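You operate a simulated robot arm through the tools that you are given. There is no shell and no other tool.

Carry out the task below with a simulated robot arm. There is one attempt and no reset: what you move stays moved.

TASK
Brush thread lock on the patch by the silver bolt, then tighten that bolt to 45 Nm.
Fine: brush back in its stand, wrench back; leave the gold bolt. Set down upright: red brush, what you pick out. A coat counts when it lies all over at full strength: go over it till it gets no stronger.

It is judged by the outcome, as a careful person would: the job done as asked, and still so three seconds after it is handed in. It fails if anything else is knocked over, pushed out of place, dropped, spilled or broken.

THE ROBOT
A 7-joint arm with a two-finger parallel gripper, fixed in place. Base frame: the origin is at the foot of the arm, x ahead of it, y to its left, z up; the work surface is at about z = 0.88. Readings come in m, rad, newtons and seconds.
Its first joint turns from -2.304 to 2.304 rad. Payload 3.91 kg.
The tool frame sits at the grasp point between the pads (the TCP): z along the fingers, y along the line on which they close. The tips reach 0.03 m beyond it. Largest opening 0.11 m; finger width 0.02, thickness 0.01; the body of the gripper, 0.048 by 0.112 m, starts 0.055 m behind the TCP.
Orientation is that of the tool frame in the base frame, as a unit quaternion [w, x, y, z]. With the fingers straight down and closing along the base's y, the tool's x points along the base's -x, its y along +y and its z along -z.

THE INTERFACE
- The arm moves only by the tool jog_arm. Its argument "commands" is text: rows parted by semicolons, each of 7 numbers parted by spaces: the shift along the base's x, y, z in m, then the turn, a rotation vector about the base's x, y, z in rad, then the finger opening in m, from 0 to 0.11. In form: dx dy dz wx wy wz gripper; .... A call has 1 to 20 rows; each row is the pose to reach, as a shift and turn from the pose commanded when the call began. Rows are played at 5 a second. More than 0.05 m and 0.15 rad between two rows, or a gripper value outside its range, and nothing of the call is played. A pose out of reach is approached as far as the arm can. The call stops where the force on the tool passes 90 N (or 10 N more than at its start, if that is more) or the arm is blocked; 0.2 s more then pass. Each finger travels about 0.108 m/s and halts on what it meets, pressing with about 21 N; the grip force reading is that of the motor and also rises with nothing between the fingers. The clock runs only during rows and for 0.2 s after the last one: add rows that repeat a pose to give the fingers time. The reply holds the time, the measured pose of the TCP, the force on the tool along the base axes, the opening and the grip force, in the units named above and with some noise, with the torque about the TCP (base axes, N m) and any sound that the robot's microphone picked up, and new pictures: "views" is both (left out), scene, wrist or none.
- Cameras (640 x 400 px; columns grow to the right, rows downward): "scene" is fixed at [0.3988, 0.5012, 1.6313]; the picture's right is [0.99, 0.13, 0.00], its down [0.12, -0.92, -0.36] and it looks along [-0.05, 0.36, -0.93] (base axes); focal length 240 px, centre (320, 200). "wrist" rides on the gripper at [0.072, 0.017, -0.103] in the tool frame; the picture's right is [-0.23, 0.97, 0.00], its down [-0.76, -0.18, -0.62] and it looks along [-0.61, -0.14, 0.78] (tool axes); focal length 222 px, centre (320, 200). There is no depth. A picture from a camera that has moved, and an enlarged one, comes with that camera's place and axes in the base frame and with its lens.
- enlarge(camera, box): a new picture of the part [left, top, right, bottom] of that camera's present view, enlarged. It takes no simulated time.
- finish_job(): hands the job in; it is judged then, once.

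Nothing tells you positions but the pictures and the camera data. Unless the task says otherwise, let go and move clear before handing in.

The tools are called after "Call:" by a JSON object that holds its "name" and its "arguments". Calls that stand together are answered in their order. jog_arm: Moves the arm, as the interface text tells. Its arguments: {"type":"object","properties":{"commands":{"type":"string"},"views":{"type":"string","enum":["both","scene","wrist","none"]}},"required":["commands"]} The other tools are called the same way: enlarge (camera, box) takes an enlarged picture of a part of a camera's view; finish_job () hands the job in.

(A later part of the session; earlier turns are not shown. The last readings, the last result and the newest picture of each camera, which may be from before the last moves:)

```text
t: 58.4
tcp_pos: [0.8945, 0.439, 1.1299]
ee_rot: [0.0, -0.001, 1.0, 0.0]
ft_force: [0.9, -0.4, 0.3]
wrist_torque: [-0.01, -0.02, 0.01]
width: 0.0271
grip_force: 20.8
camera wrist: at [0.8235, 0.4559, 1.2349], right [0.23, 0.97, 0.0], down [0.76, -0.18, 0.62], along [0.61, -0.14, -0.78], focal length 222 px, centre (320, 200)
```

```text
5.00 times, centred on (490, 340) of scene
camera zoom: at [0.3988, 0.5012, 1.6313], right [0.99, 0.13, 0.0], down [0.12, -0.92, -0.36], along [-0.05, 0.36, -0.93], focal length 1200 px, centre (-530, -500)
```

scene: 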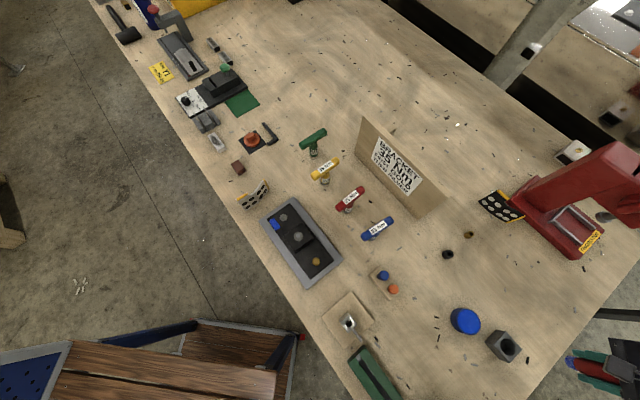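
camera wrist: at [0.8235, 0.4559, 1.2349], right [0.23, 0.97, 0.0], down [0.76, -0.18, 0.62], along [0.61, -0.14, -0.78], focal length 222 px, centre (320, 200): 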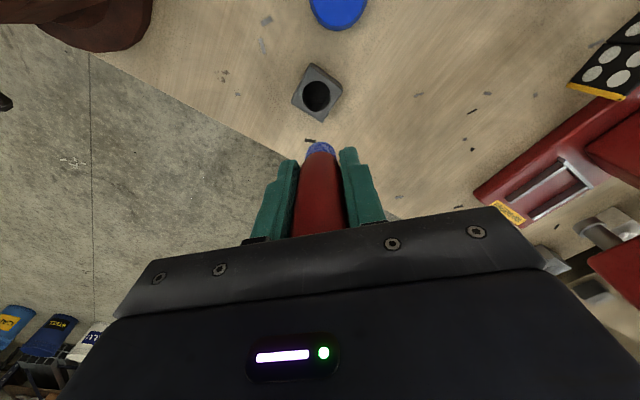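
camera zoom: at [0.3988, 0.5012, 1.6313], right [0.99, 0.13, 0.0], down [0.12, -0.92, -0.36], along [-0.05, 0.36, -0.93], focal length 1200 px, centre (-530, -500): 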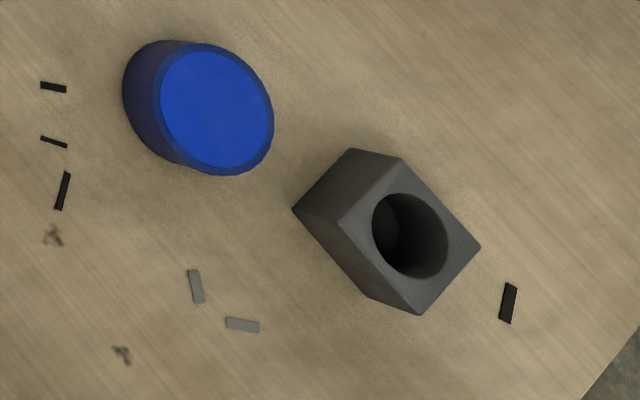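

The coat colour matches the pot's liquid and lies evenly over the patch. The stand hole is at about (0.897, 0.4355); I align the brush over it and lower to just above the hole for a check.

Call:
{"name": "jog_arm", "arguments": {"commands": "0.0036 -0.0028 -0.04 0 0 0 0.015; 0.0036 -0.0028 -0.08 0 0 0 0.015; 0.0036 -0.0028 -0.12 0 0 0 0.015; 0.0036 -0.0028 -0.14 0 0 0 0.015; 0.0036 -0.0028 -0.14 0 0 0 0.015"}}

Call:
{"name": "enlarge", "arguments": {"camera": "wrist", "box": [240, 60, 400, 220]}}

Call:
{"name": "enlarge", "arguments": {"camera": "scene", "box": [470, 310, 570, 390]}}

```text
t: 59.6
tcp_pos: [0.8969, 0.4362, 0.9904]
ee_rot: [0.0, -0.001, 1.0, 0.0]
ft_force: [-0.1, -0.7, -0.1]
wrist_torque: [-0.02, -0.02, 0.01]
width: 0.027
grip_force: 20.4
camera wrist: at [0.8261, 0.454, 1.0942], right [0.23, 0.97, 0.0], down [0.76, -0.18, 0.62], along [0.61, -0.14, -0.78], focal length 222 px, centre (320, 200)
```

scene: 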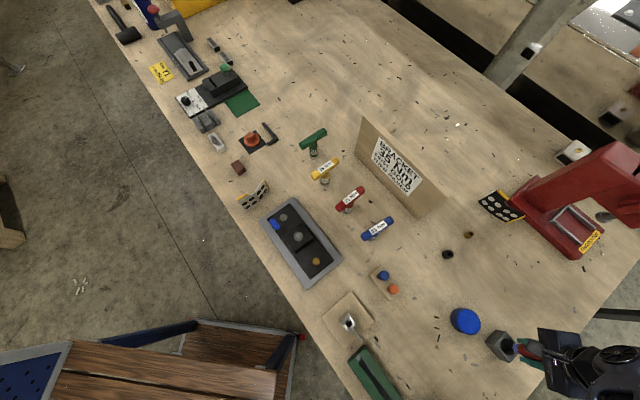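
wrist: 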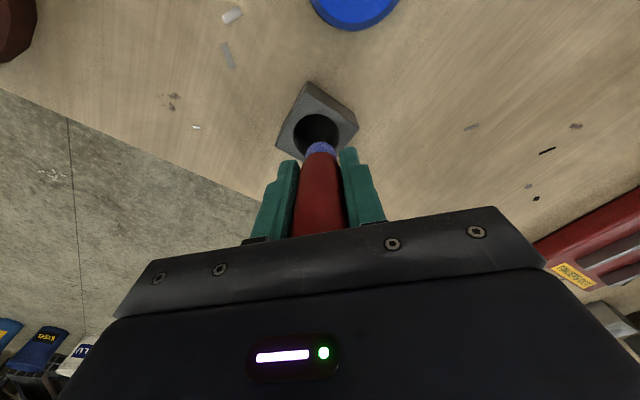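

```text
2.50 times, centred on (320, 140) of wrist
camera zoom: at [0.8261, 0.454, 1.0942], right [0.23, 0.97, 0.0], down [0.76, -0.18, 0.62], along [0.61, -0.14, -0.78], focal length 555 px, centre (320, 350)
```

zoom: 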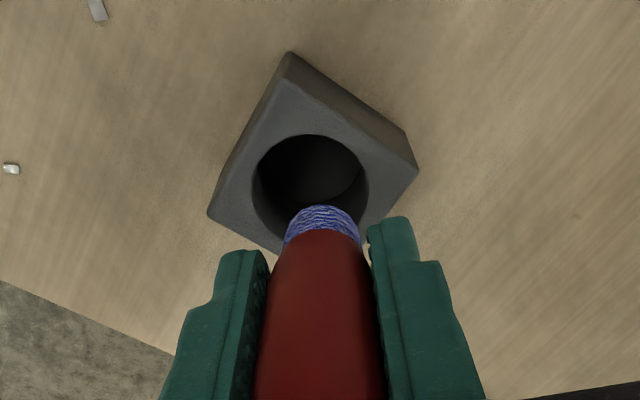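

```text
5.00 times, centred on (520, 350) of scene
camera zoom: at [0.3988, 0.5012, 1.6313], right [0.99, 0.13, 0.0], down [0.12, -0.92, -0.36], along [-0.05, 0.36, -0.93], focal length 1200 px, centre (-680, -550)
```

zoom: 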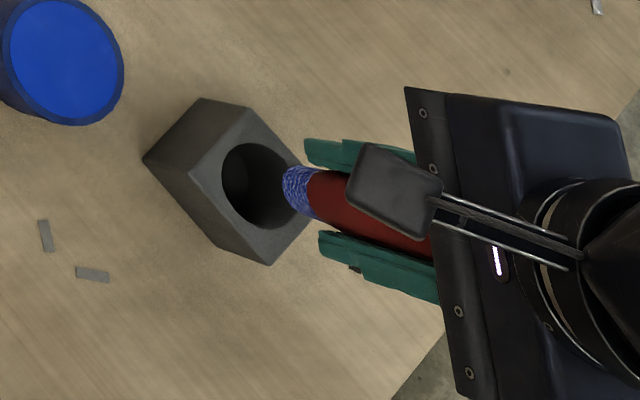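

Call:
{"name": "jog_arm", "arguments": {"commands": "0 0 -0.01 0 0 0 0.015; 0 0 -0.02 0 0 0 0.015; 0 0 -0.03 0 0 0 0.015; 0 0 -0.035 0 0 0 0.015; 0 0 -0.035 0 0 0 0.015"}}

Call:
{"name": "enlarge", "arguments": {"camera": "wrist", "box": [240, 60, 400, 220]}}

```text
t: 60.8
tcp_pos: [0.8972, 0.4345, 0.9566]
ee_rot: [0.0, -0.001, 1.0, 0.001]
ft_force: [-0.7, -0.2, -0.5]
wrist_torque: [-0.02, 0.02, -0.02]
width: 0.027
grip_force: 20.9
camera wrist: at [0.825, 0.4523, 1.0604], right [0.23, 0.97, 0.0], down [0.76, -0.18, 0.62], along [0.61, -0.14, -0.78], focal length 222 px, centre (320, 200)
```

scene: 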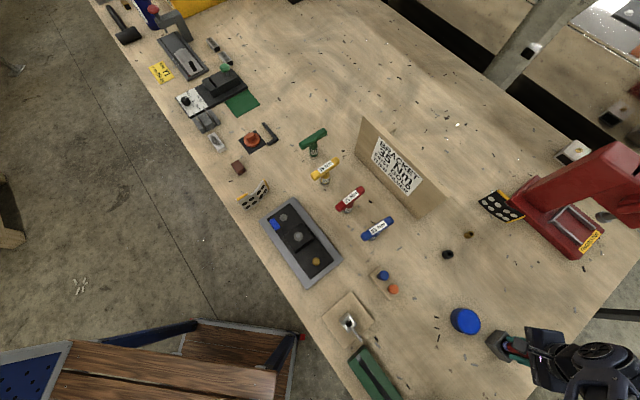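
wrist: 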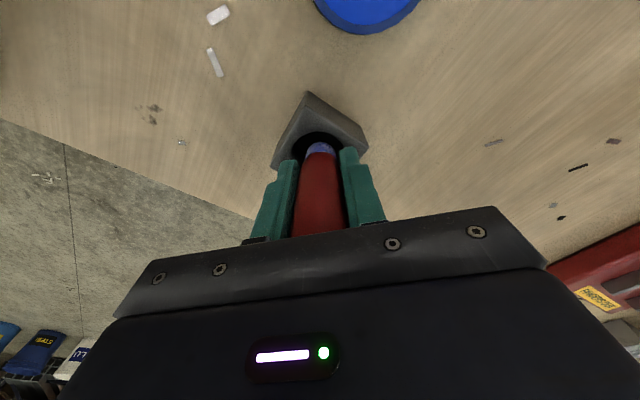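

```text
2.50 times, centred on (320, 140) of wrist
camera zoom: at [0.825, 0.4523, 1.0604], right [0.23, 0.97, 0.0], down [0.76, -0.18, 0.62], along [0.61, -0.14, -0.78], focal length 555 px, centre (320, 350)
```

zoom: 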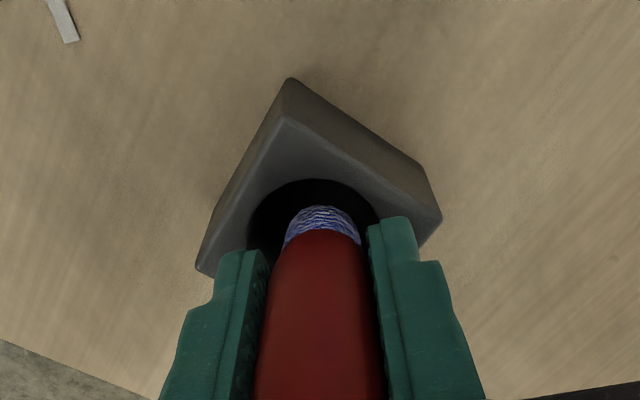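

The tip is in the hole with the fingertips just above the stand. I loosen the grip in tiny steps so the brush slides down gently.

Call:
{"name": "jog_arm", "arguments": {"commands": "0 0 -0.003 0 0 0 0.02; 0 0 -0.003 0 0 0 0.025; 0 0 -0.003 0 0 0 0.0265; 0 0 -0.003 0 0 0 0.0268; 0 0 -0.003 0 0 0 0.027", "views": "none"}}

Call:
{"name": "enlarge", "arguments": {"camera": "wrist", "box": [240, 60, 400, 220]}}

```text
t: 62.0
tcp_pos: [0.8954, 0.4358, 0.9538]
ee_rot: [0.001, -0.001, 1.0, 0.0]
ft_force: [-1.3, -0.2, -0.1]
wrist_torque: [0.01, 0.0, 0.01]
width: 0.0277
grip_force: 8.8
```

```text
2.50 times, centred on (320, 140) of wrist
camera zoom: at [0.8246, 0.4524, 1.0577], right [0.23, 0.97, 0.0], down [0.76, -0.18, 0.62], along [0.61, -0.14, -0.78], focal length 555 px, centre (320, 350)
```

zoom: 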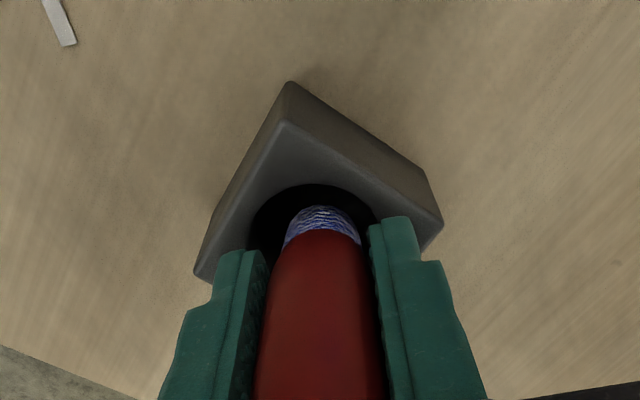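

Call:
{"name": "jog_arm", "arguments": {"commands": "0 0 0 0 0 0 0.0271; 0 0 0 0 0 0 0.0272; 0 0 0 0 0 0 0.0273", "views": "none"}}

Call:
{"name": "enlarge", "arguments": {"camera": "wrist", "box": [240, 60, 400, 220]}}

Call:
{"name": "jog_arm", "arguments": {"commands": "0 0 0 0 0 0 0.0275; 0 0 0 0 0 0 0.0277; 0 0 0 0 0 0 0.0279; 0 0 0 0 0 0 0.0281", "views": "none"}}

Call:
{"name": "enlarge", "arguments": {"camera": "wrist", "box": [240, 60, 400, 220]}}

```text
t: 62.8
tcp_pos: [0.8962, 0.4352, 0.9528]
ee_rot: [0.0, -0.001, 1.0, 0.0]
ft_force: [-0.7, 0.4, 0.3]
wrist_torque: [0.05, 0.01, 0.0]
width: 0.0277
grip_force: 0.8
```

```text
2.50 times, centred on (320, 140) of wrist
camera zoom: at [0.8246, 0.4524, 1.0577], right [0.23, 0.97, 0.0], down [0.76, -0.18, 0.62], along [0.61, -0.14, -0.78], focal length 555 px, centre (320, 350)
```

zoom: 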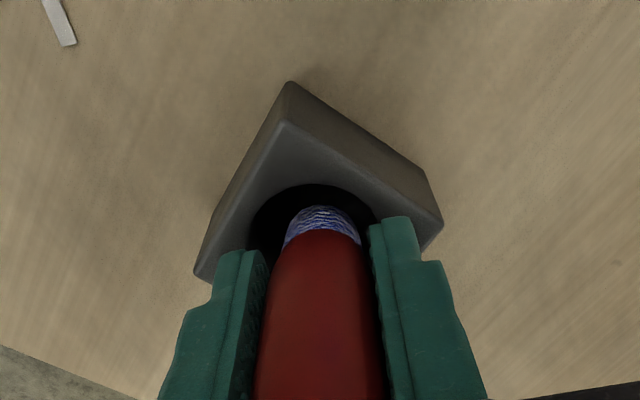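

```text
t: 63.8
tcp_pos: [0.8973, 0.4348, 0.9542]
ee_rot: [0.0, -0.001, 1.0, 0.0]
ft_force: [-0.5, 0.3, 0.4]
wrist_torque: [0.03, -0.01, 0.01]
width: 0.0279
grip_force: 0.2
```

```text
2.50 times, centred on (320, 140) of wrist
camera zoom: at [0.8246, 0.4524, 1.0577], right [0.23, 0.97, 0.0], down [0.76, -0.18, 0.62], along [0.61, -0.14, -0.78], focal length 555 px, centre (320, 350)
```

zoom: 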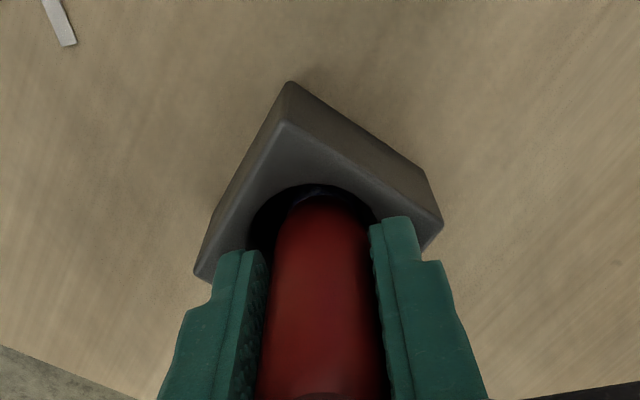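

The brush has slid down into the stand. I open a little more, then fully, and rise straight up.

Call:
{"name": "jog_arm", "arguments": {"commands": "0 0 0 0 0 0 0.0283; 0 0 0 0 0 0 0.0285; 0 0 0 0 0 0 0.029; 0 0 0 0 0 0 0.03; 0 0 0 0 0 0 0.035; 0 0 0 0 0 0 0.05; 0 0 0 0 0 0 0.06; 0 0 0 0 0 0 0.06", "views": "none"}}

Call:
{"name": "enlarge", "arguments": {"camera": "wrist", "box": [240, 60, 400, 240]}}

Call:
{"name": "jog_arm", "arguments": {"commands": "0 0 0.02 0 0 0 0.06; 0 0 0.06 0 0 0 0.06; 0 0 0.1 0 0 0 0.06; 0 0 0.14 0 0 0 0.06; 0 0 0.18 0 0 0 0.06; 0 0 0.18 0 0 0 0.06"}}

Call:
{"name": "enlarge", "arguments": {"camera": "wrist", "box": [240, 20, 400, 180]}}

```text
t: 65.6
tcp_pos: [0.8969, 0.4361, 0.9526]
ee_rot: [0.0, 0.0, 1.0, 0.0]
ft_force: [-0.3, 0.1, 0.5]
wrist_torque: [0.04, 0.04, 0.01]
width: 0.0598
grip_force: 0.1
```

```text
2.22 times, centred on (320, 150) of wrist
camera zoom: at [0.8246, 0.4524, 1.0577], right [0.23, 0.97, 0.0], down [0.76, -0.18, 0.62], along [0.61, -0.14, -0.78], focal length 494 px, centre (320, 311)
```

zoom: 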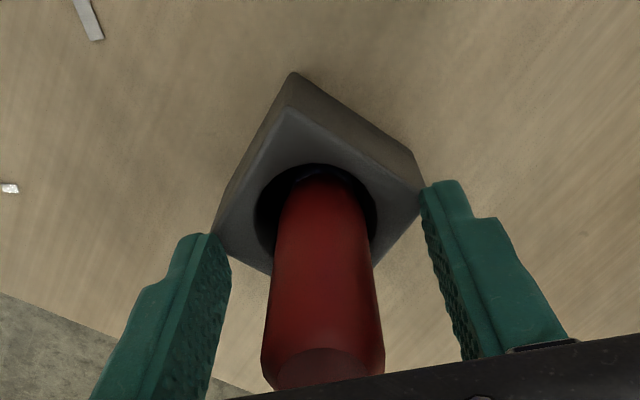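

```text
t: 67.0
tcp_pos: [0.895, 0.4332, 1.1318]
ee_rot: [0.0, 0.0, 1.0, -0.001]
ft_force: [-0.8, -0.2, 0.2]
wrist_torque: [0.02, -0.05, 0.03]
width: 0.0599
grip_force: 0.1
camera wrist: at [0.824, 0.4504, 1.2369], right [0.23, 0.97, 0.0], down [0.76, -0.18, 0.62], along [0.61, -0.14, -0.78], focal length 222 px, centre (320, 200)
```

scene: 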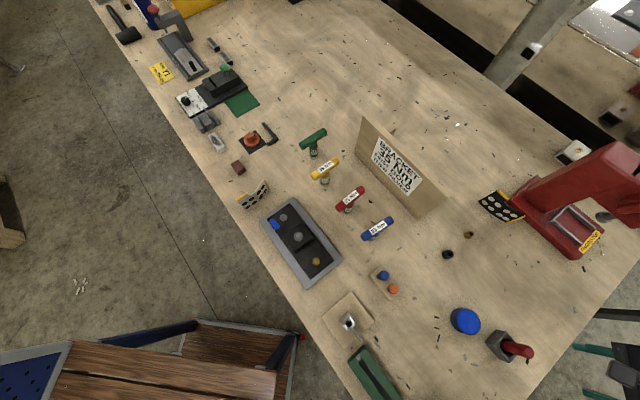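
wrist: 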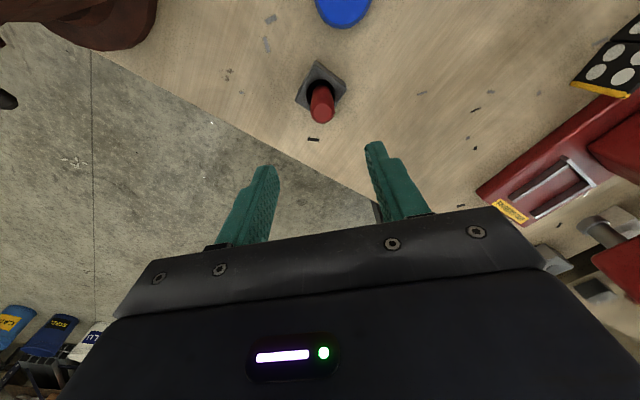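

```text
2.50 times, centred on (320, 100) of wrist
camera zoom: at [0.824, 0.4504, 1.2369], right [0.23, 0.97, 0.0], down [0.76, -0.18, 0.62], along [0.61, -0.14, -0.78], focal length 555 px, centre (320, 450)
```

zoom: 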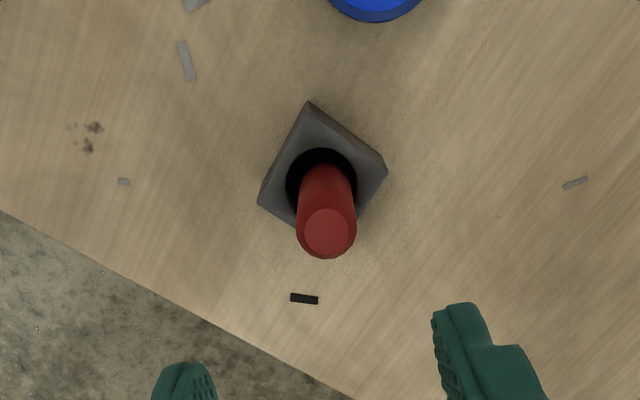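

The brush is back upright in its stand. Next I move to look at the yellow 45 Nm wrench around (0.36, 0.86).

Call:
{"name": "jog_arm", "arguments": {"commands": "0 0 0.03 0 0 0 0.08; -0.039 0.026 0.03 0 0 0 0.11; -0.078 0.052 0.03 0 0 0 0.11; -0.117 0.078 0.03 0 0 0 0.11; -0.156 0.104 0.03 0 0 0 0.11; -0.195 0.13 0.03 0 0 0 0.11; -0.234 0.156 0.03 0 0 0 0.11; -0.273 0.182 0.03 0 0 0 0.11; -0.312 0.208 0.03 0 0 0 0.11; -0.351 0.234 0.03 0 0 0 0.11; -0.39 0.26 0.03 0 0 0 0.11; -0.429 0.286 0.03 0 0 0 0.11; -0.468 0.312 0.03 0 0 0 0.11; -0.507 0.338 0.03 0 0 0 0.11; -0.546 0.364 0.03 0 0 0 0.11; -0.585 0.39 0.03 0 0 0 0.11; -0.625 0.417 0.03 0 0 0 0.11; -0.625 0.417 0.03 0 0 0 0.11"}}

Call:
{"name": "enlarge", "arguments": {"camera": "wrist", "box": [200, 20, 440, 240]}}

Call:
{"name": "enlarge", "arguments": {"camera": "scene", "box": [295, 140, 365, 200]}}

```text
t: 70.8
tcp_pos: [0.2679, 0.8525, 1.1671]
ee_rot: [0.0, -0.001, 1.0, -0.001]
ft_force: [1.0, -0.3, -0.2]
wrist_torque: [0.02, 0.01, -0.04]
width: 0.11
grip_force: 0.2
camera wrist: at [0.196, 0.8704, 1.271], right [0.23, 0.97, 0.0], down [0.76, -0.18, 0.62], along [0.61, -0.14, -0.78], focal length 222 px, centre (320, 200)
```

scene: 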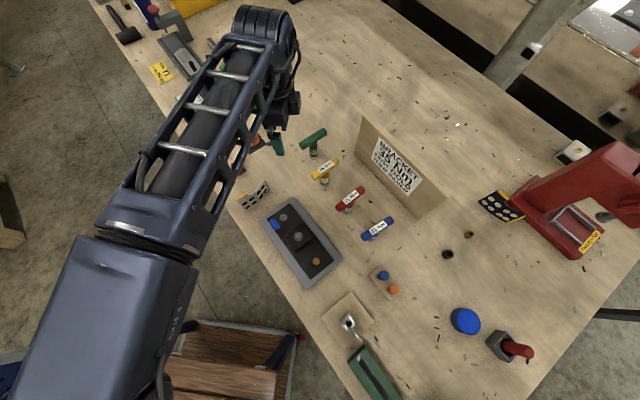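
wrist: 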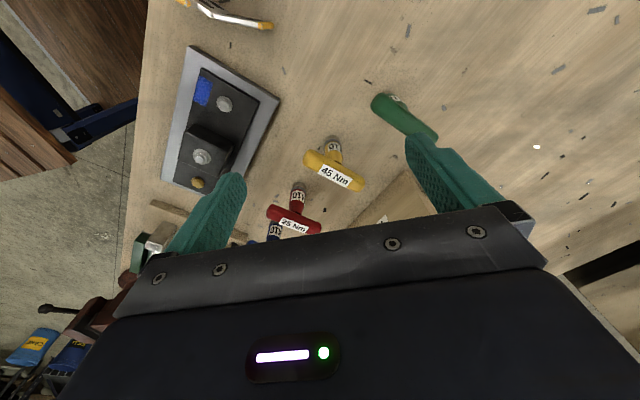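

```text
1.82 times, centred on (320, 130) of wrist
camera zoom: at [0.196, 0.8704, 1.271], right [0.23, 0.97, 0.0], down [0.76, -0.18, 0.62], along [0.61, -0.14, -0.78], focal length 404 px, centre (320, 327)
```

zoom: 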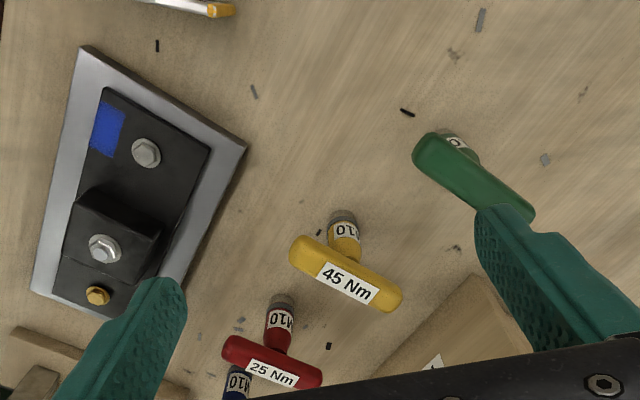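

```text
6.67 times, centred on (330, 170) of scene
camera zoom: at [0.3988, 0.5012, 1.6313], right [0.99, 0.13, 0.0], down [0.12, -0.92, -0.36], along [-0.05, 0.36, -0.93], focal length 1600 px, centre (253, 400)
```

zoom: 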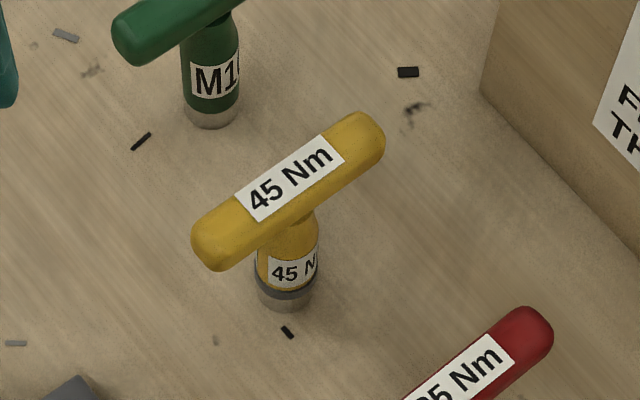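

The yellow wrench stands upright; its T-bar is centred near (0.368, 0.850), top z≈0.99, lying along the 45° direction. I enlarge to see the neck under the bar before choosing the grip height.

Call:
{"name": "enlarge", "arguments": {"camera": "wrist", "box": [295, 125, 375, 205]}}

Call:
{"name": "enlarge", "arguments": {"camera": "scene", "box": [305, 150, 345, 190]}}

Call:
{"name": "enlarge", "arguments": {"camera": "wrist", "box": [255, 170, 335, 240]}}

```text
5.00 times, centred on (335, 165) of wrist
camera zoom: at [0.196, 0.8704, 1.271], right [0.23, 0.97, 0.0], down [0.76, -0.18, 0.62], along [0.61, -0.14, -0.78], focal length 1111 px, centre (245, 375)
```

zoom: 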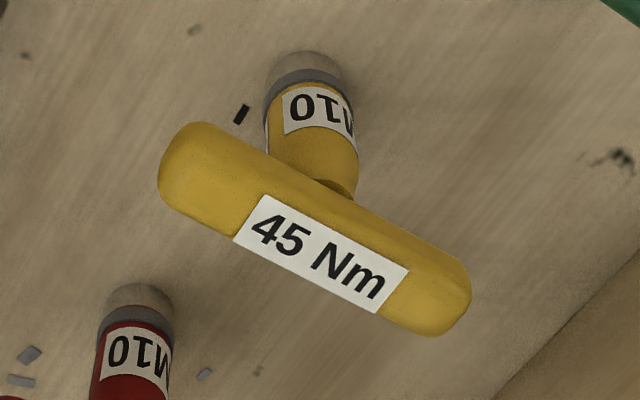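

```text
10.00 times, centred on (325, 170) of scene
camera zoom: at [0.3988, 0.5012, 1.6313], right [0.99, 0.13, 0.0], down [0.12, -0.92, -0.36], along [-0.05, 0.36, -0.93], focal length 2400 px, centre (270, 500)
```

zoom: 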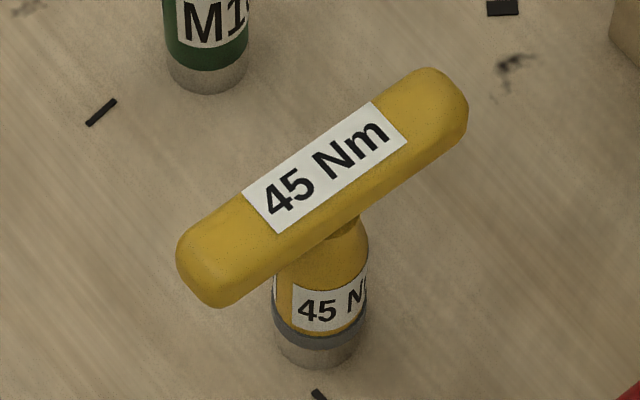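

```text
5.71 times, centred on (295, 205) of wrist
camera zoom: at [0.196, 0.8704, 1.271], right [0.23, 0.97, 0.0], down [0.76, -0.18, 0.62], along [0.61, -0.14, -0.78], focal length 1269 px, centre (463, 171)
```

zoom: 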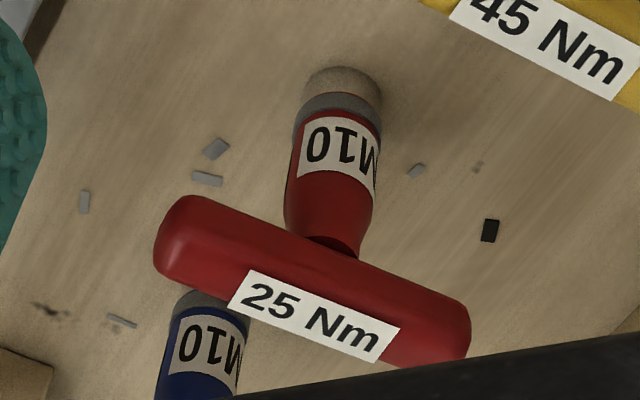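

The bar top is at about z=1.0 with a narrower neck beneath, axis at (0.368, 0.851). I turn the gripper +45° so it closes across the bar, move over it, and check alignment.

Call:
{"name": "jog_arm", "arguments": {"commands": "0.02 0 0 0 0 0.13 0.11; 0.04 0 0 0 0 0.26 0.08; 0.06 -0.001 0 0 0 0.39 0.06; 0.08 -0.002 0 0 0 0.52 0.06; 0.097 -0.002 -0.03 0 0 0.65 0.06; 0.097 -0.002 -0.07 0 0 0.785 0.06; 0.097 -0.002 -0.1 0 0 0.785 0.06; 0.097 -0.002 -0.1 0 0 0.785 0.06"}}

Call:
{"name": "enlarge", "arguments": {"camera": "wrist", "box": [220, 80, 420, 240]}}

Call:
{"name": "enlarge", "arguments": {"camera": "scene", "box": [275, 110, 385, 210]}}

```text
t: 72.6
tcp_pos: [0.3681, 0.85, 1.0623]
ee_rot: [0.0, -0.384, 0.923, 0.0]
ft_force: [-0.5, -0.5, 0.1]
wrist_torque: [0.03, 0.07, 0.01]
width: 0.0601
grip_force: 0.0
camera wrist: at [0.3057, 0.811, 1.1659], right [-0.53, 0.85, 0.0], down [0.66, 0.41, 0.62], along [0.53, 0.33, -0.78], focal length 222 px, centre (320, 200)
```

scene: 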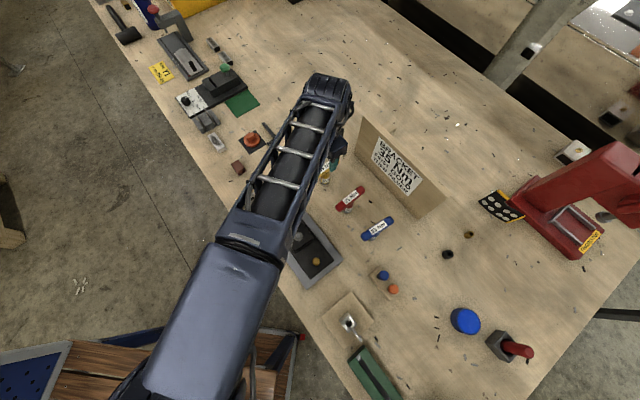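
wrist: 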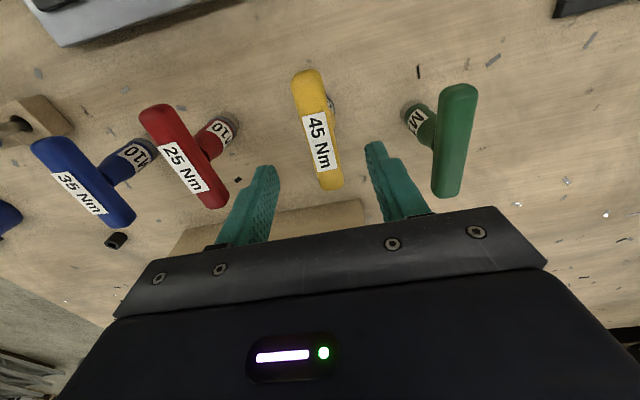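

```text
2.50 times, centred on (320, 160) of wrist
camera zoom: at [0.3057, 0.811, 1.1659], right [-0.53, 0.85, 0.0], down [0.66, 0.41, 0.62], along [0.53, 0.33, -0.78], focal length 555 px, centre (320, 300)
```

zoom: 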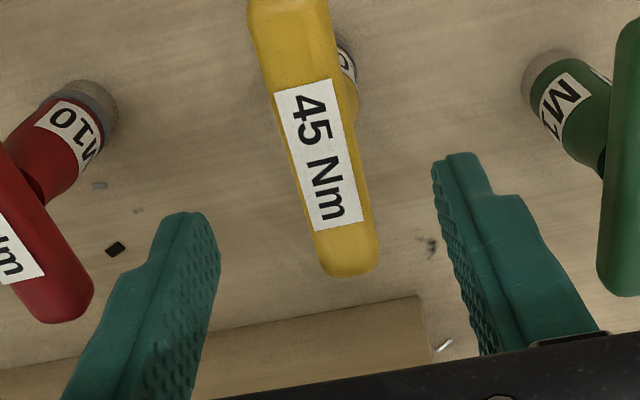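

```text
4.00 times, centred on (330, 160) of scene
camera zoom: at [0.3988, 0.5012, 1.6313], right [0.99, 0.13, 0.0], down [0.12, -0.92, -0.36], along [-0.05, 0.36, -0.93], focal length 960 px, centre (280, 360)
```

zoom: 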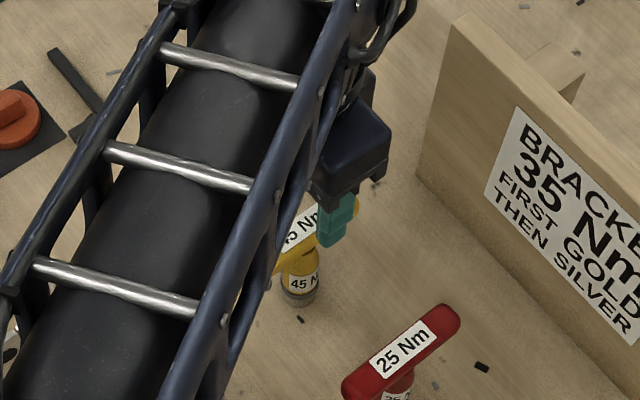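

Aligned: bar centre matches the TCP and its direction is 44–45°. I lower to z≈0.998 and close on the bar.

Call:
{"name": "jog_arm", "arguments": {"commands": "0 0 -0.03 0 0 0 0.06; 0 0 -0.055 0 0 0 0.06; 0 0 -0.066 0 0 0 0.06; 0 0 -0.066 0 0 0 0.06; 0 0 -0.066 0 0 0 0.04; 0 0 -0.066 0 0 0 0.02; 0 0 -0.066 0 0 0 0.0; 0 0 -0.066 0 0 0 0.0; 0 0 -0.066 0 0 0 0.0"}}

Call:
{"name": "enlarge", "arguments": {"camera": "wrist", "box": [220, 80, 420, 240]}}

```text
t: 74.6
tcp_pos: [0.3679, 0.8499, 0.9965]
ee_rot: [0.0, -0.383, 0.924, 0.0]
ft_force: [-0.4, -0.1, -0.1]
wrist_torque: [0.0, 0.0, 0.01]
width: 0.0293
grip_force: 21.1
camera wrist: at [0.3053, 0.8105, 1.1012], right [-0.53, 0.85, 0.0], down [0.66, 0.41, 0.62], along [0.53, 0.33, -0.78], focal length 222 px, centre (320, 200)
```

scene: 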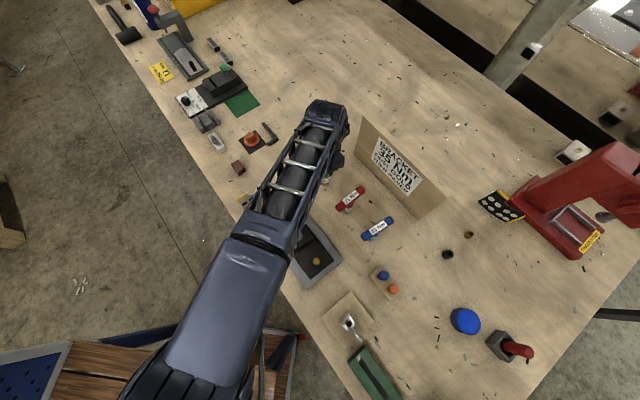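
wrist: 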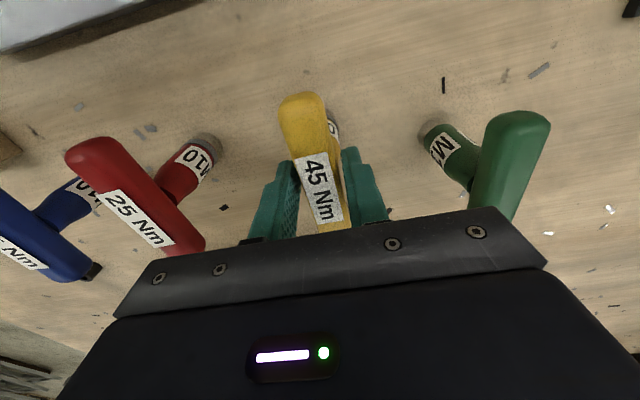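

```text
2.50 times, centred on (320, 160) of wrist
camera zoom: at [0.3053, 0.8105, 1.1012], right [-0.53, 0.85, 0.0], down [0.66, 0.41, 0.62], along [0.53, 0.33, -0.78], focal length 555 px, centre (320, 300)
```

zoom: 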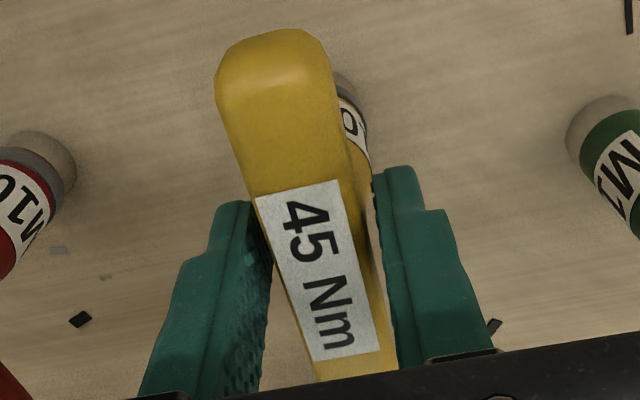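

Gripped at width 0.029. I lift it slowly, straight up, and check.

Call:
{"name": "jog_arm", "arguments": {"commands": "0 0 0.01 0 0 0 0.0; 0 0 0.03 0 0 0 0.0; 0 0 0.06 0 0 0 0.0; 0 0 0.1 0 0 0 0.0; 0 0 0.12 0 0 0 0.0; 0 0 0.12 0 0 0 0.0"}}

Call:
{"name": "enlarge", "arguments": {"camera": "wrist", "box": [220, 80, 420, 240]}}

Call:
{"name": "enlarge", "arguments": {"camera": "scene", "box": [295, 90, 395, 190]}}

```text
t: 76.0
tcp_pos: [0.3678, 0.8497, 1.1178]
ee_rot: [0.0, -0.383, 0.924, 0.0]
ft_force: [0.2, -0.1, -2.5]
wrist_torque: [0.01, 0.03, 0.0]
width: 0.0295
grip_force: 21.2
camera wrist: at [0.3044, 0.8101, 1.2216], right [-0.53, 0.85, 0.0], down [0.66, 0.41, 0.62], along [0.53, 0.33, -0.78], focal length 222 px, centre (320, 200)
```

scene: 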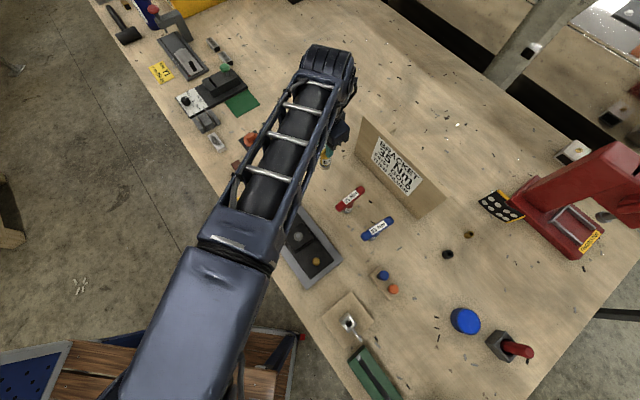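
wrist: 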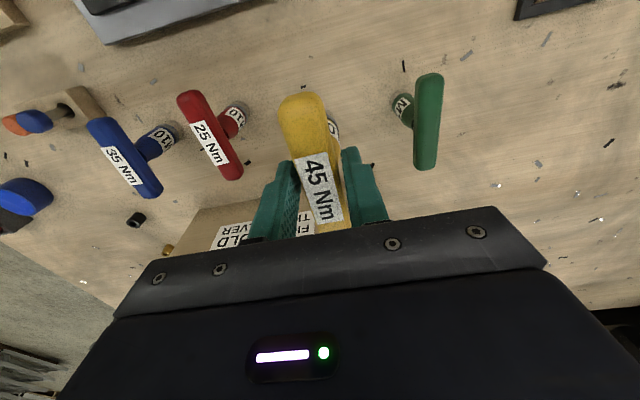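

```text
2.50 times, centred on (320, 160) of wrist
camera zoom: at [0.3044, 0.8101, 1.2216], right [-0.53, 0.85, 0.0], down [0.66, 0.41, 0.62], along [0.53, 0.33, -0.78], focal length 555 px, centre (320, 300)
```

zoom: 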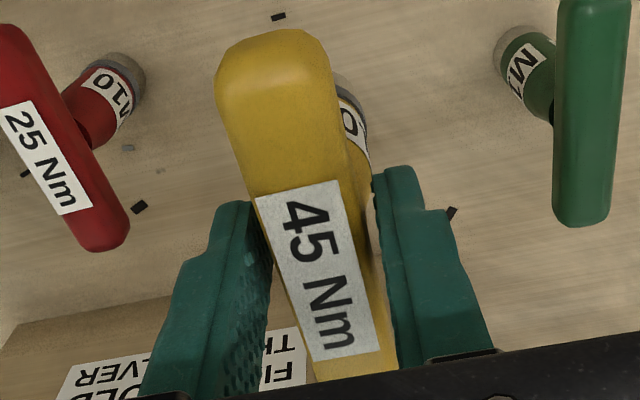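

```text
4.00 times, centred on (345, 140) of scene
camera zoom: at [0.3988, 0.5012, 1.6313], right [0.99, 0.13, 0.0], down [0.12, -0.92, -0.36], along [-0.05, 0.36, -0.93], focal length 960 px, centre (220, 440)
```

zoom: 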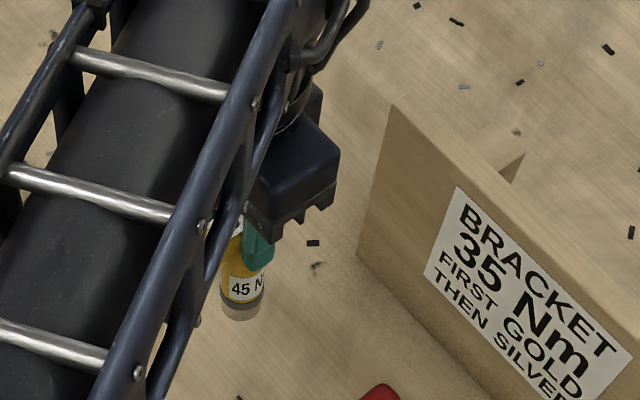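

The wrench is held firmly and hangs straight; the socket end is about 118 mm below the TCP. I carry it over the silver bolt and stop about 25 mm above the head.

Call:
{"name": "jog_arm", "arguments": {"commands": "-0.0276 -0.0366 0 0 0 0 0; -0.0552 -0.0732 0 0 0 0 0; -0.0828 -0.1098 0 0 0 0 0; -0.1105 -0.1463 0 0 0 0 0; -0.1105 -0.1463 -0.03 0 0 0 0; -0.1105 -0.1463 -0.055 0 0 0 0; -0.1105 -0.1463 -0.055 0 0 0 0"}}

Call:
{"name": "enlarge", "arguments": {"camera": "wrist", "box": [240, 80, 420, 230]}}

Call:
{"name": "enlarge", "arguments": {"camera": "scene", "box": [240, 160, 340, 260]}}

```text
t: 77.6
tcp_pos: [0.2572, 0.7016, 1.0618]
ee_rot: [0.0, -0.383, 0.924, 0.0]
ft_force: [0.3, -0.7, -3.0]
wrist_torque: [-0.04, 0.01, 0.02]
width: 0.029
grip_force: 20.5
camera wrist: at [0.1951, 0.6627, 1.1664], right [-0.53, 0.85, 0.0], down [0.66, 0.41, 0.62], along [0.53, 0.33, -0.78], focal length 222 px, centre (320, 200)
```

scene: 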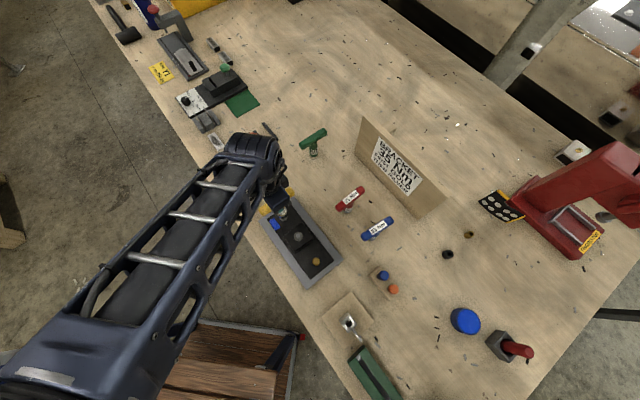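
wrist: 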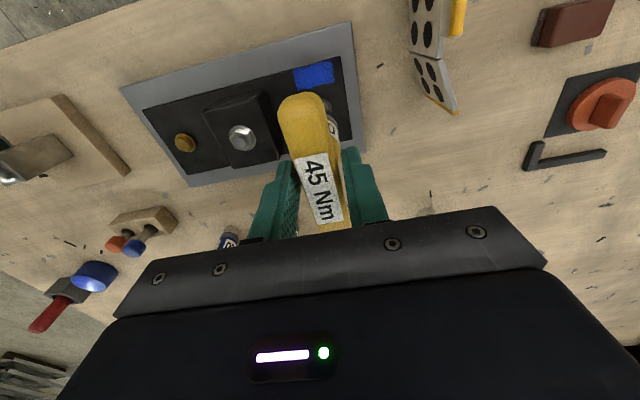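

```text
2.67 times, centred on (330, 155) of wrist
camera zoom: at [0.1951, 0.6627, 1.1664], right [-0.53, 0.85, 0.0], down [0.66, 0.41, 0.62], along [0.53, 0.33, -0.78], focal length 592 px, centre (293, 320)
```

zoom: 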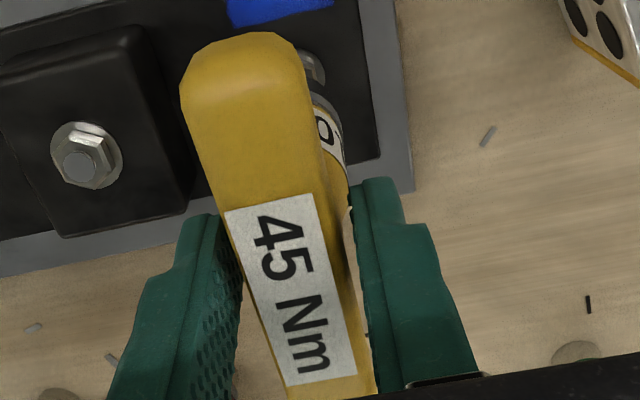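

```text
4.00 times, centred on (290, 210) of scene
camera zoom: at [0.3988, 0.5012, 1.6313], right [0.99, 0.13, 0.0], down [0.12, -0.92, -0.36], along [-0.05, 0.36, -0.93], focal length 960 px, centre (440, 160)
```

zoom: 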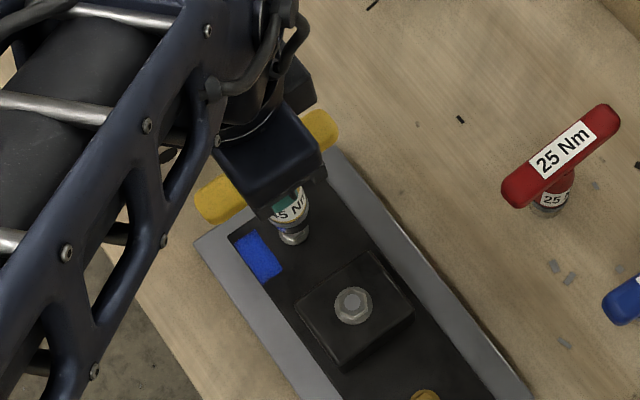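

Call:
{"name": "enlarge", "arguments": {"camera": "scene", "box": [265, 195, 305, 235]}}

Call:
{"name": "enlarge", "arguments": {"camera": "wrist", "box": [300, 75, 360, 135]}}

```text
10.00 times, centred on (285, 215) of scene
camera zoom: at [0.3988, 0.5012, 1.6313], right [0.99, 0.13, 0.0], down [0.12, -0.92, -0.36], along [-0.05, 0.36, -0.93], focal length 2400 px, centre (670, 50)
```

zoom: 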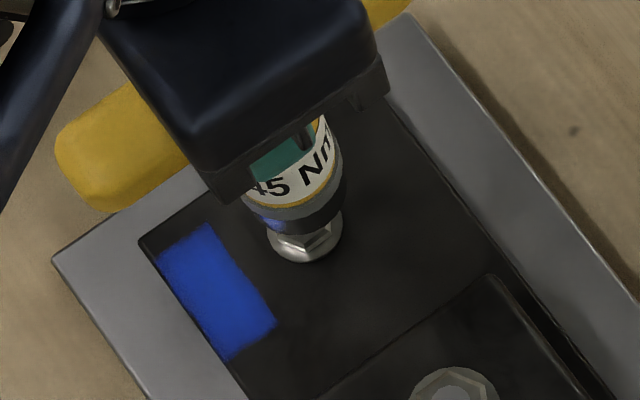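

```text
6.67 times, centred on (330, 105) of wrist
camera zoom: at [0.1951, 0.6627, 1.1664], right [-0.53, 0.85, 0.0], down [0.66, 0.41, 0.62], along [0.53, 0.33, -0.78], focal length 1481 px, centre (253, 833)
```

zoom: 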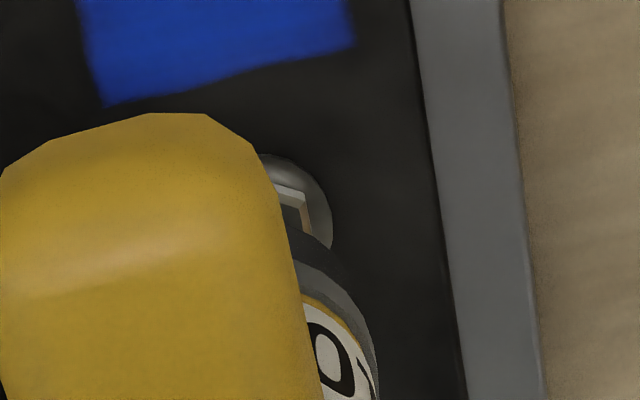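

Evidence from both cameras suggests the wrench axis sits about 3 mm off the TCP along the bar, so I shift slightly and lower to just above the bolt head, then inspect.

Call:
{"name": "jog_arm", "arguments": {"commands": "-0.0022 -0.002 -0.01 0 0 0 0; -0.0022 -0.002 -0.02 0 0 0 0; -0.0022 -0.002 -0.027 0 0 0 0; -0.0022 -0.002 -0.027 0 0 0 0"}}

Call:
{"name": "enlarge", "arguments": {"camera": "scene", "box": [265, 195, 305, 235]}}

Call:
{"name": "enlarge", "arguments": {"camera": "wrist", "box": [300, 75, 360, 135]}}

```text
t: 78.6
tcp_pos: [0.2547, 0.7015, 1.0351]
ee_rot: [0.0, -0.383, 0.924, 0.001]
ft_force: [-0.3, 0.6, -2.4]
wrist_torque: [0.02, 0.0, 0.0]
width: 0.0292
grip_force: 21.0
camera wrist: at [0.1924, 0.6618, 1.1392], right [-0.53, 0.85, 0.0], down [0.66, 0.41, 0.62], along [0.53, 0.33, -0.78], focal length 222 px, centre (320, 200)
```

scene: 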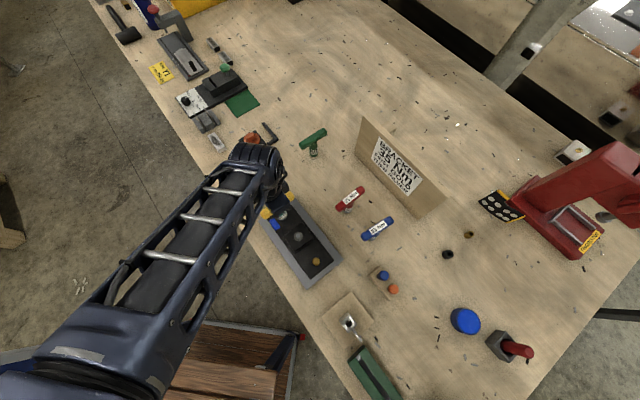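
wrist: 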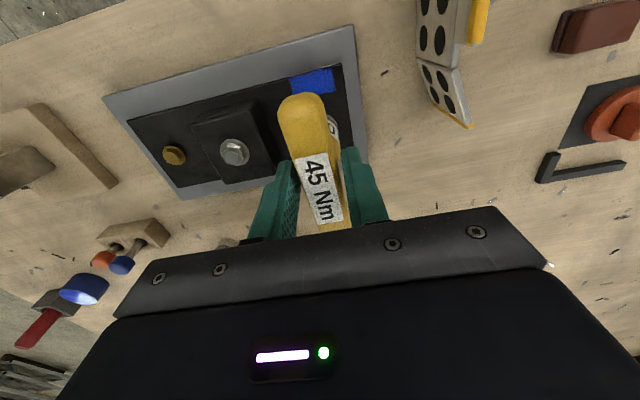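

```text
10.00 times, centred on (285, 215) of scene
camera zoom: at [0.3988, 0.5012, 1.6313], right [0.99, 0.13, 0.0], down [0.12, -0.92, -0.36], along [-0.05, 0.36, -0.93], focal length 2400 px, centre (670, 50)
```

zoom: 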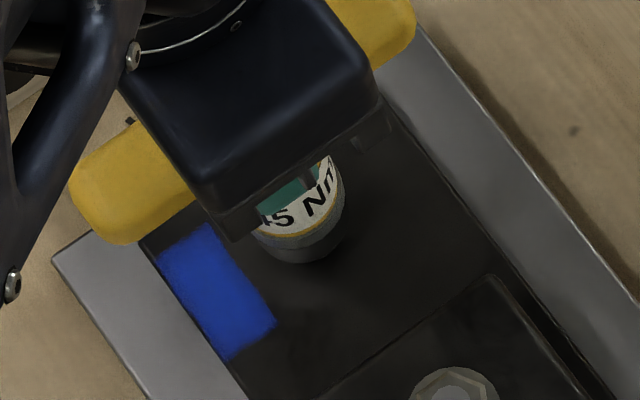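

```text
6.67 times, centred on (330, 105) of wrist
camera zoom: at [0.1924, 0.6618, 1.1392], right [-0.53, 0.85, 0.0], down [0.66, 0.41, 0.62], along [0.53, 0.33, -0.78], focal length 1481 px, centre (253, 833)
```

zoom: 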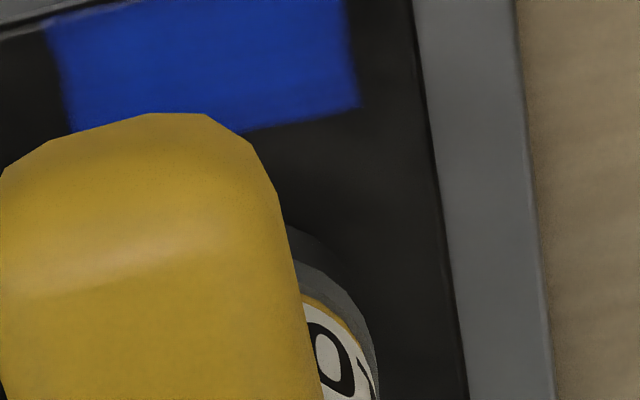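

The socket now covers the bolt head, centred within about 1–2 mm. I lower in small steps and watch the force.

Call:
{"name": "jog_arm", "arguments": {"commands": "0.0003 0.001 -0.003 0 0 0 0; 0.0003 0.001 -0.006 0 0 0 0; 0.0003 0.001 -0.006 0 0 0 0", "views": "none"}}

```text
t: 79.4
tcp_pos: [0.2557, 0.7018, 1.0291]
ee_rot: [0.0, -0.383, 0.924, 0.0]
ft_force: [-0.2, 0.1, -2.6]
wrist_torque: [-0.02, 0.01, 0.02]
width: 0.0295
grip_force: 20.8
```

Call:
{"name": "jog_arm", "arguments": {"commands": "0 0 -0.002 0 0 0 0; 0 0 -0.004 0 0 0 0; 0 0 -0.004 0 0 0 0", "views": "none"}}

```text
t: 80.2
tcp_pos: [0.2553, 0.7017, 1.0258]
ee_rot: [0.0, -0.383, 0.924, 0.0]
ft_force: [-1.0, 0.5, -2.9]
wrist_torque: [-0.02, -0.01, -0.02]
width: 0.0292
grip_force: 21.1
```

Call:
{"name": "jog_arm", "arguments": {"commands": "0 0 -0.002 0 0 0 0; 0 0 -0.004 0 0 0 0; 0 0 -0.004 0 0 0 0", "views": "none"}}

Call:
{"name": "enlarge", "arguments": {"camera": "scene", "box": [265, 195, 305, 235]}}

```text
t: 81.0
tcp_pos: [0.2556, 0.7024, 1.022]
ee_rot: [0.0, -0.383, 0.924, 0.001]
ft_force: [-0.8, -3.2, 20.7]
wrist_torque: [-0.09, -0.09, -0.01]
width: 0.0294
grip_force: 20.8
```

```text
10.00 times, centred on (285, 215) of scene
camera zoom: at [0.3988, 0.5012, 1.6313], right [0.99, 0.13, 0.0], down [0.12, -0.92, -0.36], along [-0.05, 0.36, -0.93], focal length 2400 px, centre (670, 50)
```

zoom: 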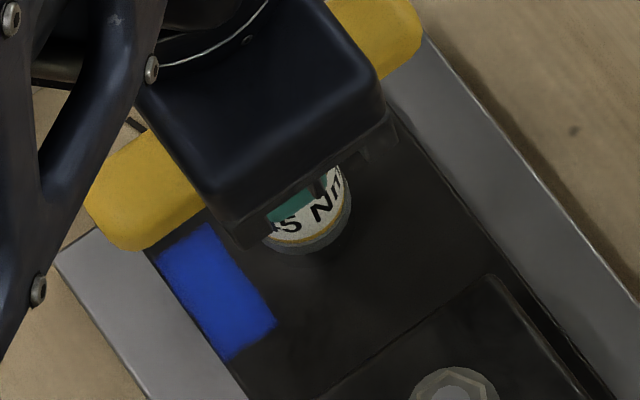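

Call:
{"name": "enlarge", "arguments": {"camera": "scene", "box": [280, 205, 305, 225]}}

Call:
{"name": "enlarge", "arguments": {"camera": "wrist", "box": [310, 80, 350, 130]}}

```text
16.00 times, centred on (292, 215) of scene
camera zoom: at [0.3988, 0.5012, 1.6313], right [0.99, 0.13, 0.0], down [0.12, -0.92, -0.36], along [-0.05, 0.36, -0.93], focal length 3840 px, centre (760, -40)
```

zoom: 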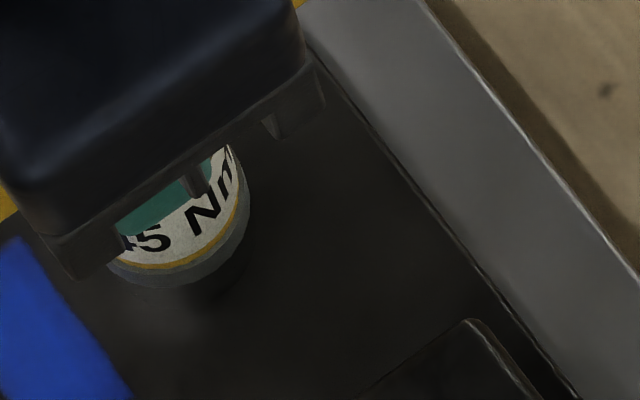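

```text
8.00 times, centred on (330, 105) of wrist
camera zoom: at [0.1925, 0.6634, 1.1267], right [-0.53, 0.85, 0.0], down [0.66, 0.41, 0.62], along [0.53, 0.33, -0.78], focal length 1777 px, centre (240, 960)
```

zoom: 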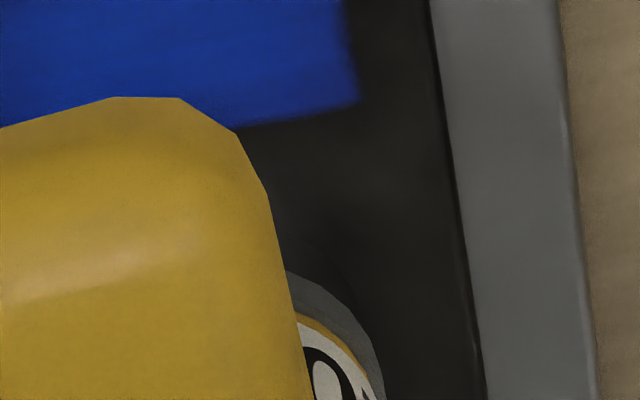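

Contact at socket height ≈0.905, which fits the flange, so it may be seated. I ease the pressure and turn clockwise a little to feel for torque.

Call:
{"name": "jog_arm", "arguments": {"commands": "0 0 0.0008 0 0 -0.05 0; 0 0 0.0008 0 0 -0.1 0; 0 0 0.0008 0 0 -0.15 0", "views": "wrist"}}

```text
t: 81.8
tcp_pos: [0.2561, 0.7018, 1.0211]
ee_rot: [0.001, -0.312, 0.95, 0.0]
ft_force: [-0.9, 1.6, 5.2]
wrist_torque: [0.27, -0.1, 0.08]
width: 0.0293
grip_force: 20.9
camera wrist: at [0.1879, 0.6735, 1.1263], right [-0.4, 0.92, 0.0], down [0.72, 0.31, 0.62], along [0.57, 0.25, -0.78], focal length 222 px, centre (320, 200)
```

wrist: 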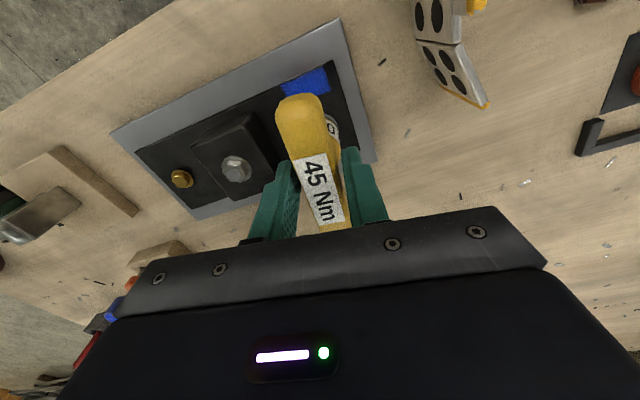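

Call:
{"name": "jog_arm", "arguments": {"commands": "0 0 0 0 0 -0.07 0; 0 0 0 0 0 -0.14 0; 0 0 0 0 0 -0.21 0; 0 0 0 0 0 -0.28 0", "views": "wrist"}}

```text
t: 82.8
tcp_pos: [0.2542, 0.7019, 1.0222]
ee_rot: [0.0, -0.178, 0.984, 0.0]
ft_force: [0.1, 1.0, -4.1]
wrist_torque: [0.02, 0.02, 0.03]
width: 0.0293
grip_force: 21.3
camera wrist: at [0.1822, 0.6933, 1.1262], right [-0.13, 0.99, 0.0], down [0.78, 0.1, 0.62], along [0.62, 0.08, -0.78], focal length 222 px, centre (320, 200)
```

wrist: 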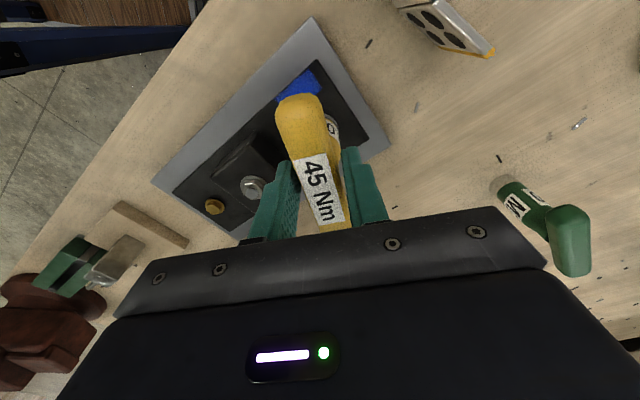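

The upward force vanished, perhaps the hex came into line. I press down a little to see whether the socket goes deeper.

Call:
{"name": "jog_arm", "arguments": {"commands": "0 0 -0.001 0 0 0 0; 0 0 -0.002 0 0 0 0; 0 0 -0.003 0 0 0 0; 0 0 -0.003 0 0 0 0", "views": "none"}}

```text
t: 83.8
tcp_pos: [0.2556, 0.7033, 1.0194]
ee_rot: [-0.001, -0.177, 0.984, 0.001]
ft_force: [1.6, -1.7, 20.3]
wrist_torque: [-0.09, -0.2, -0.04]
width: 0.0296
grip_force: 21.6
```

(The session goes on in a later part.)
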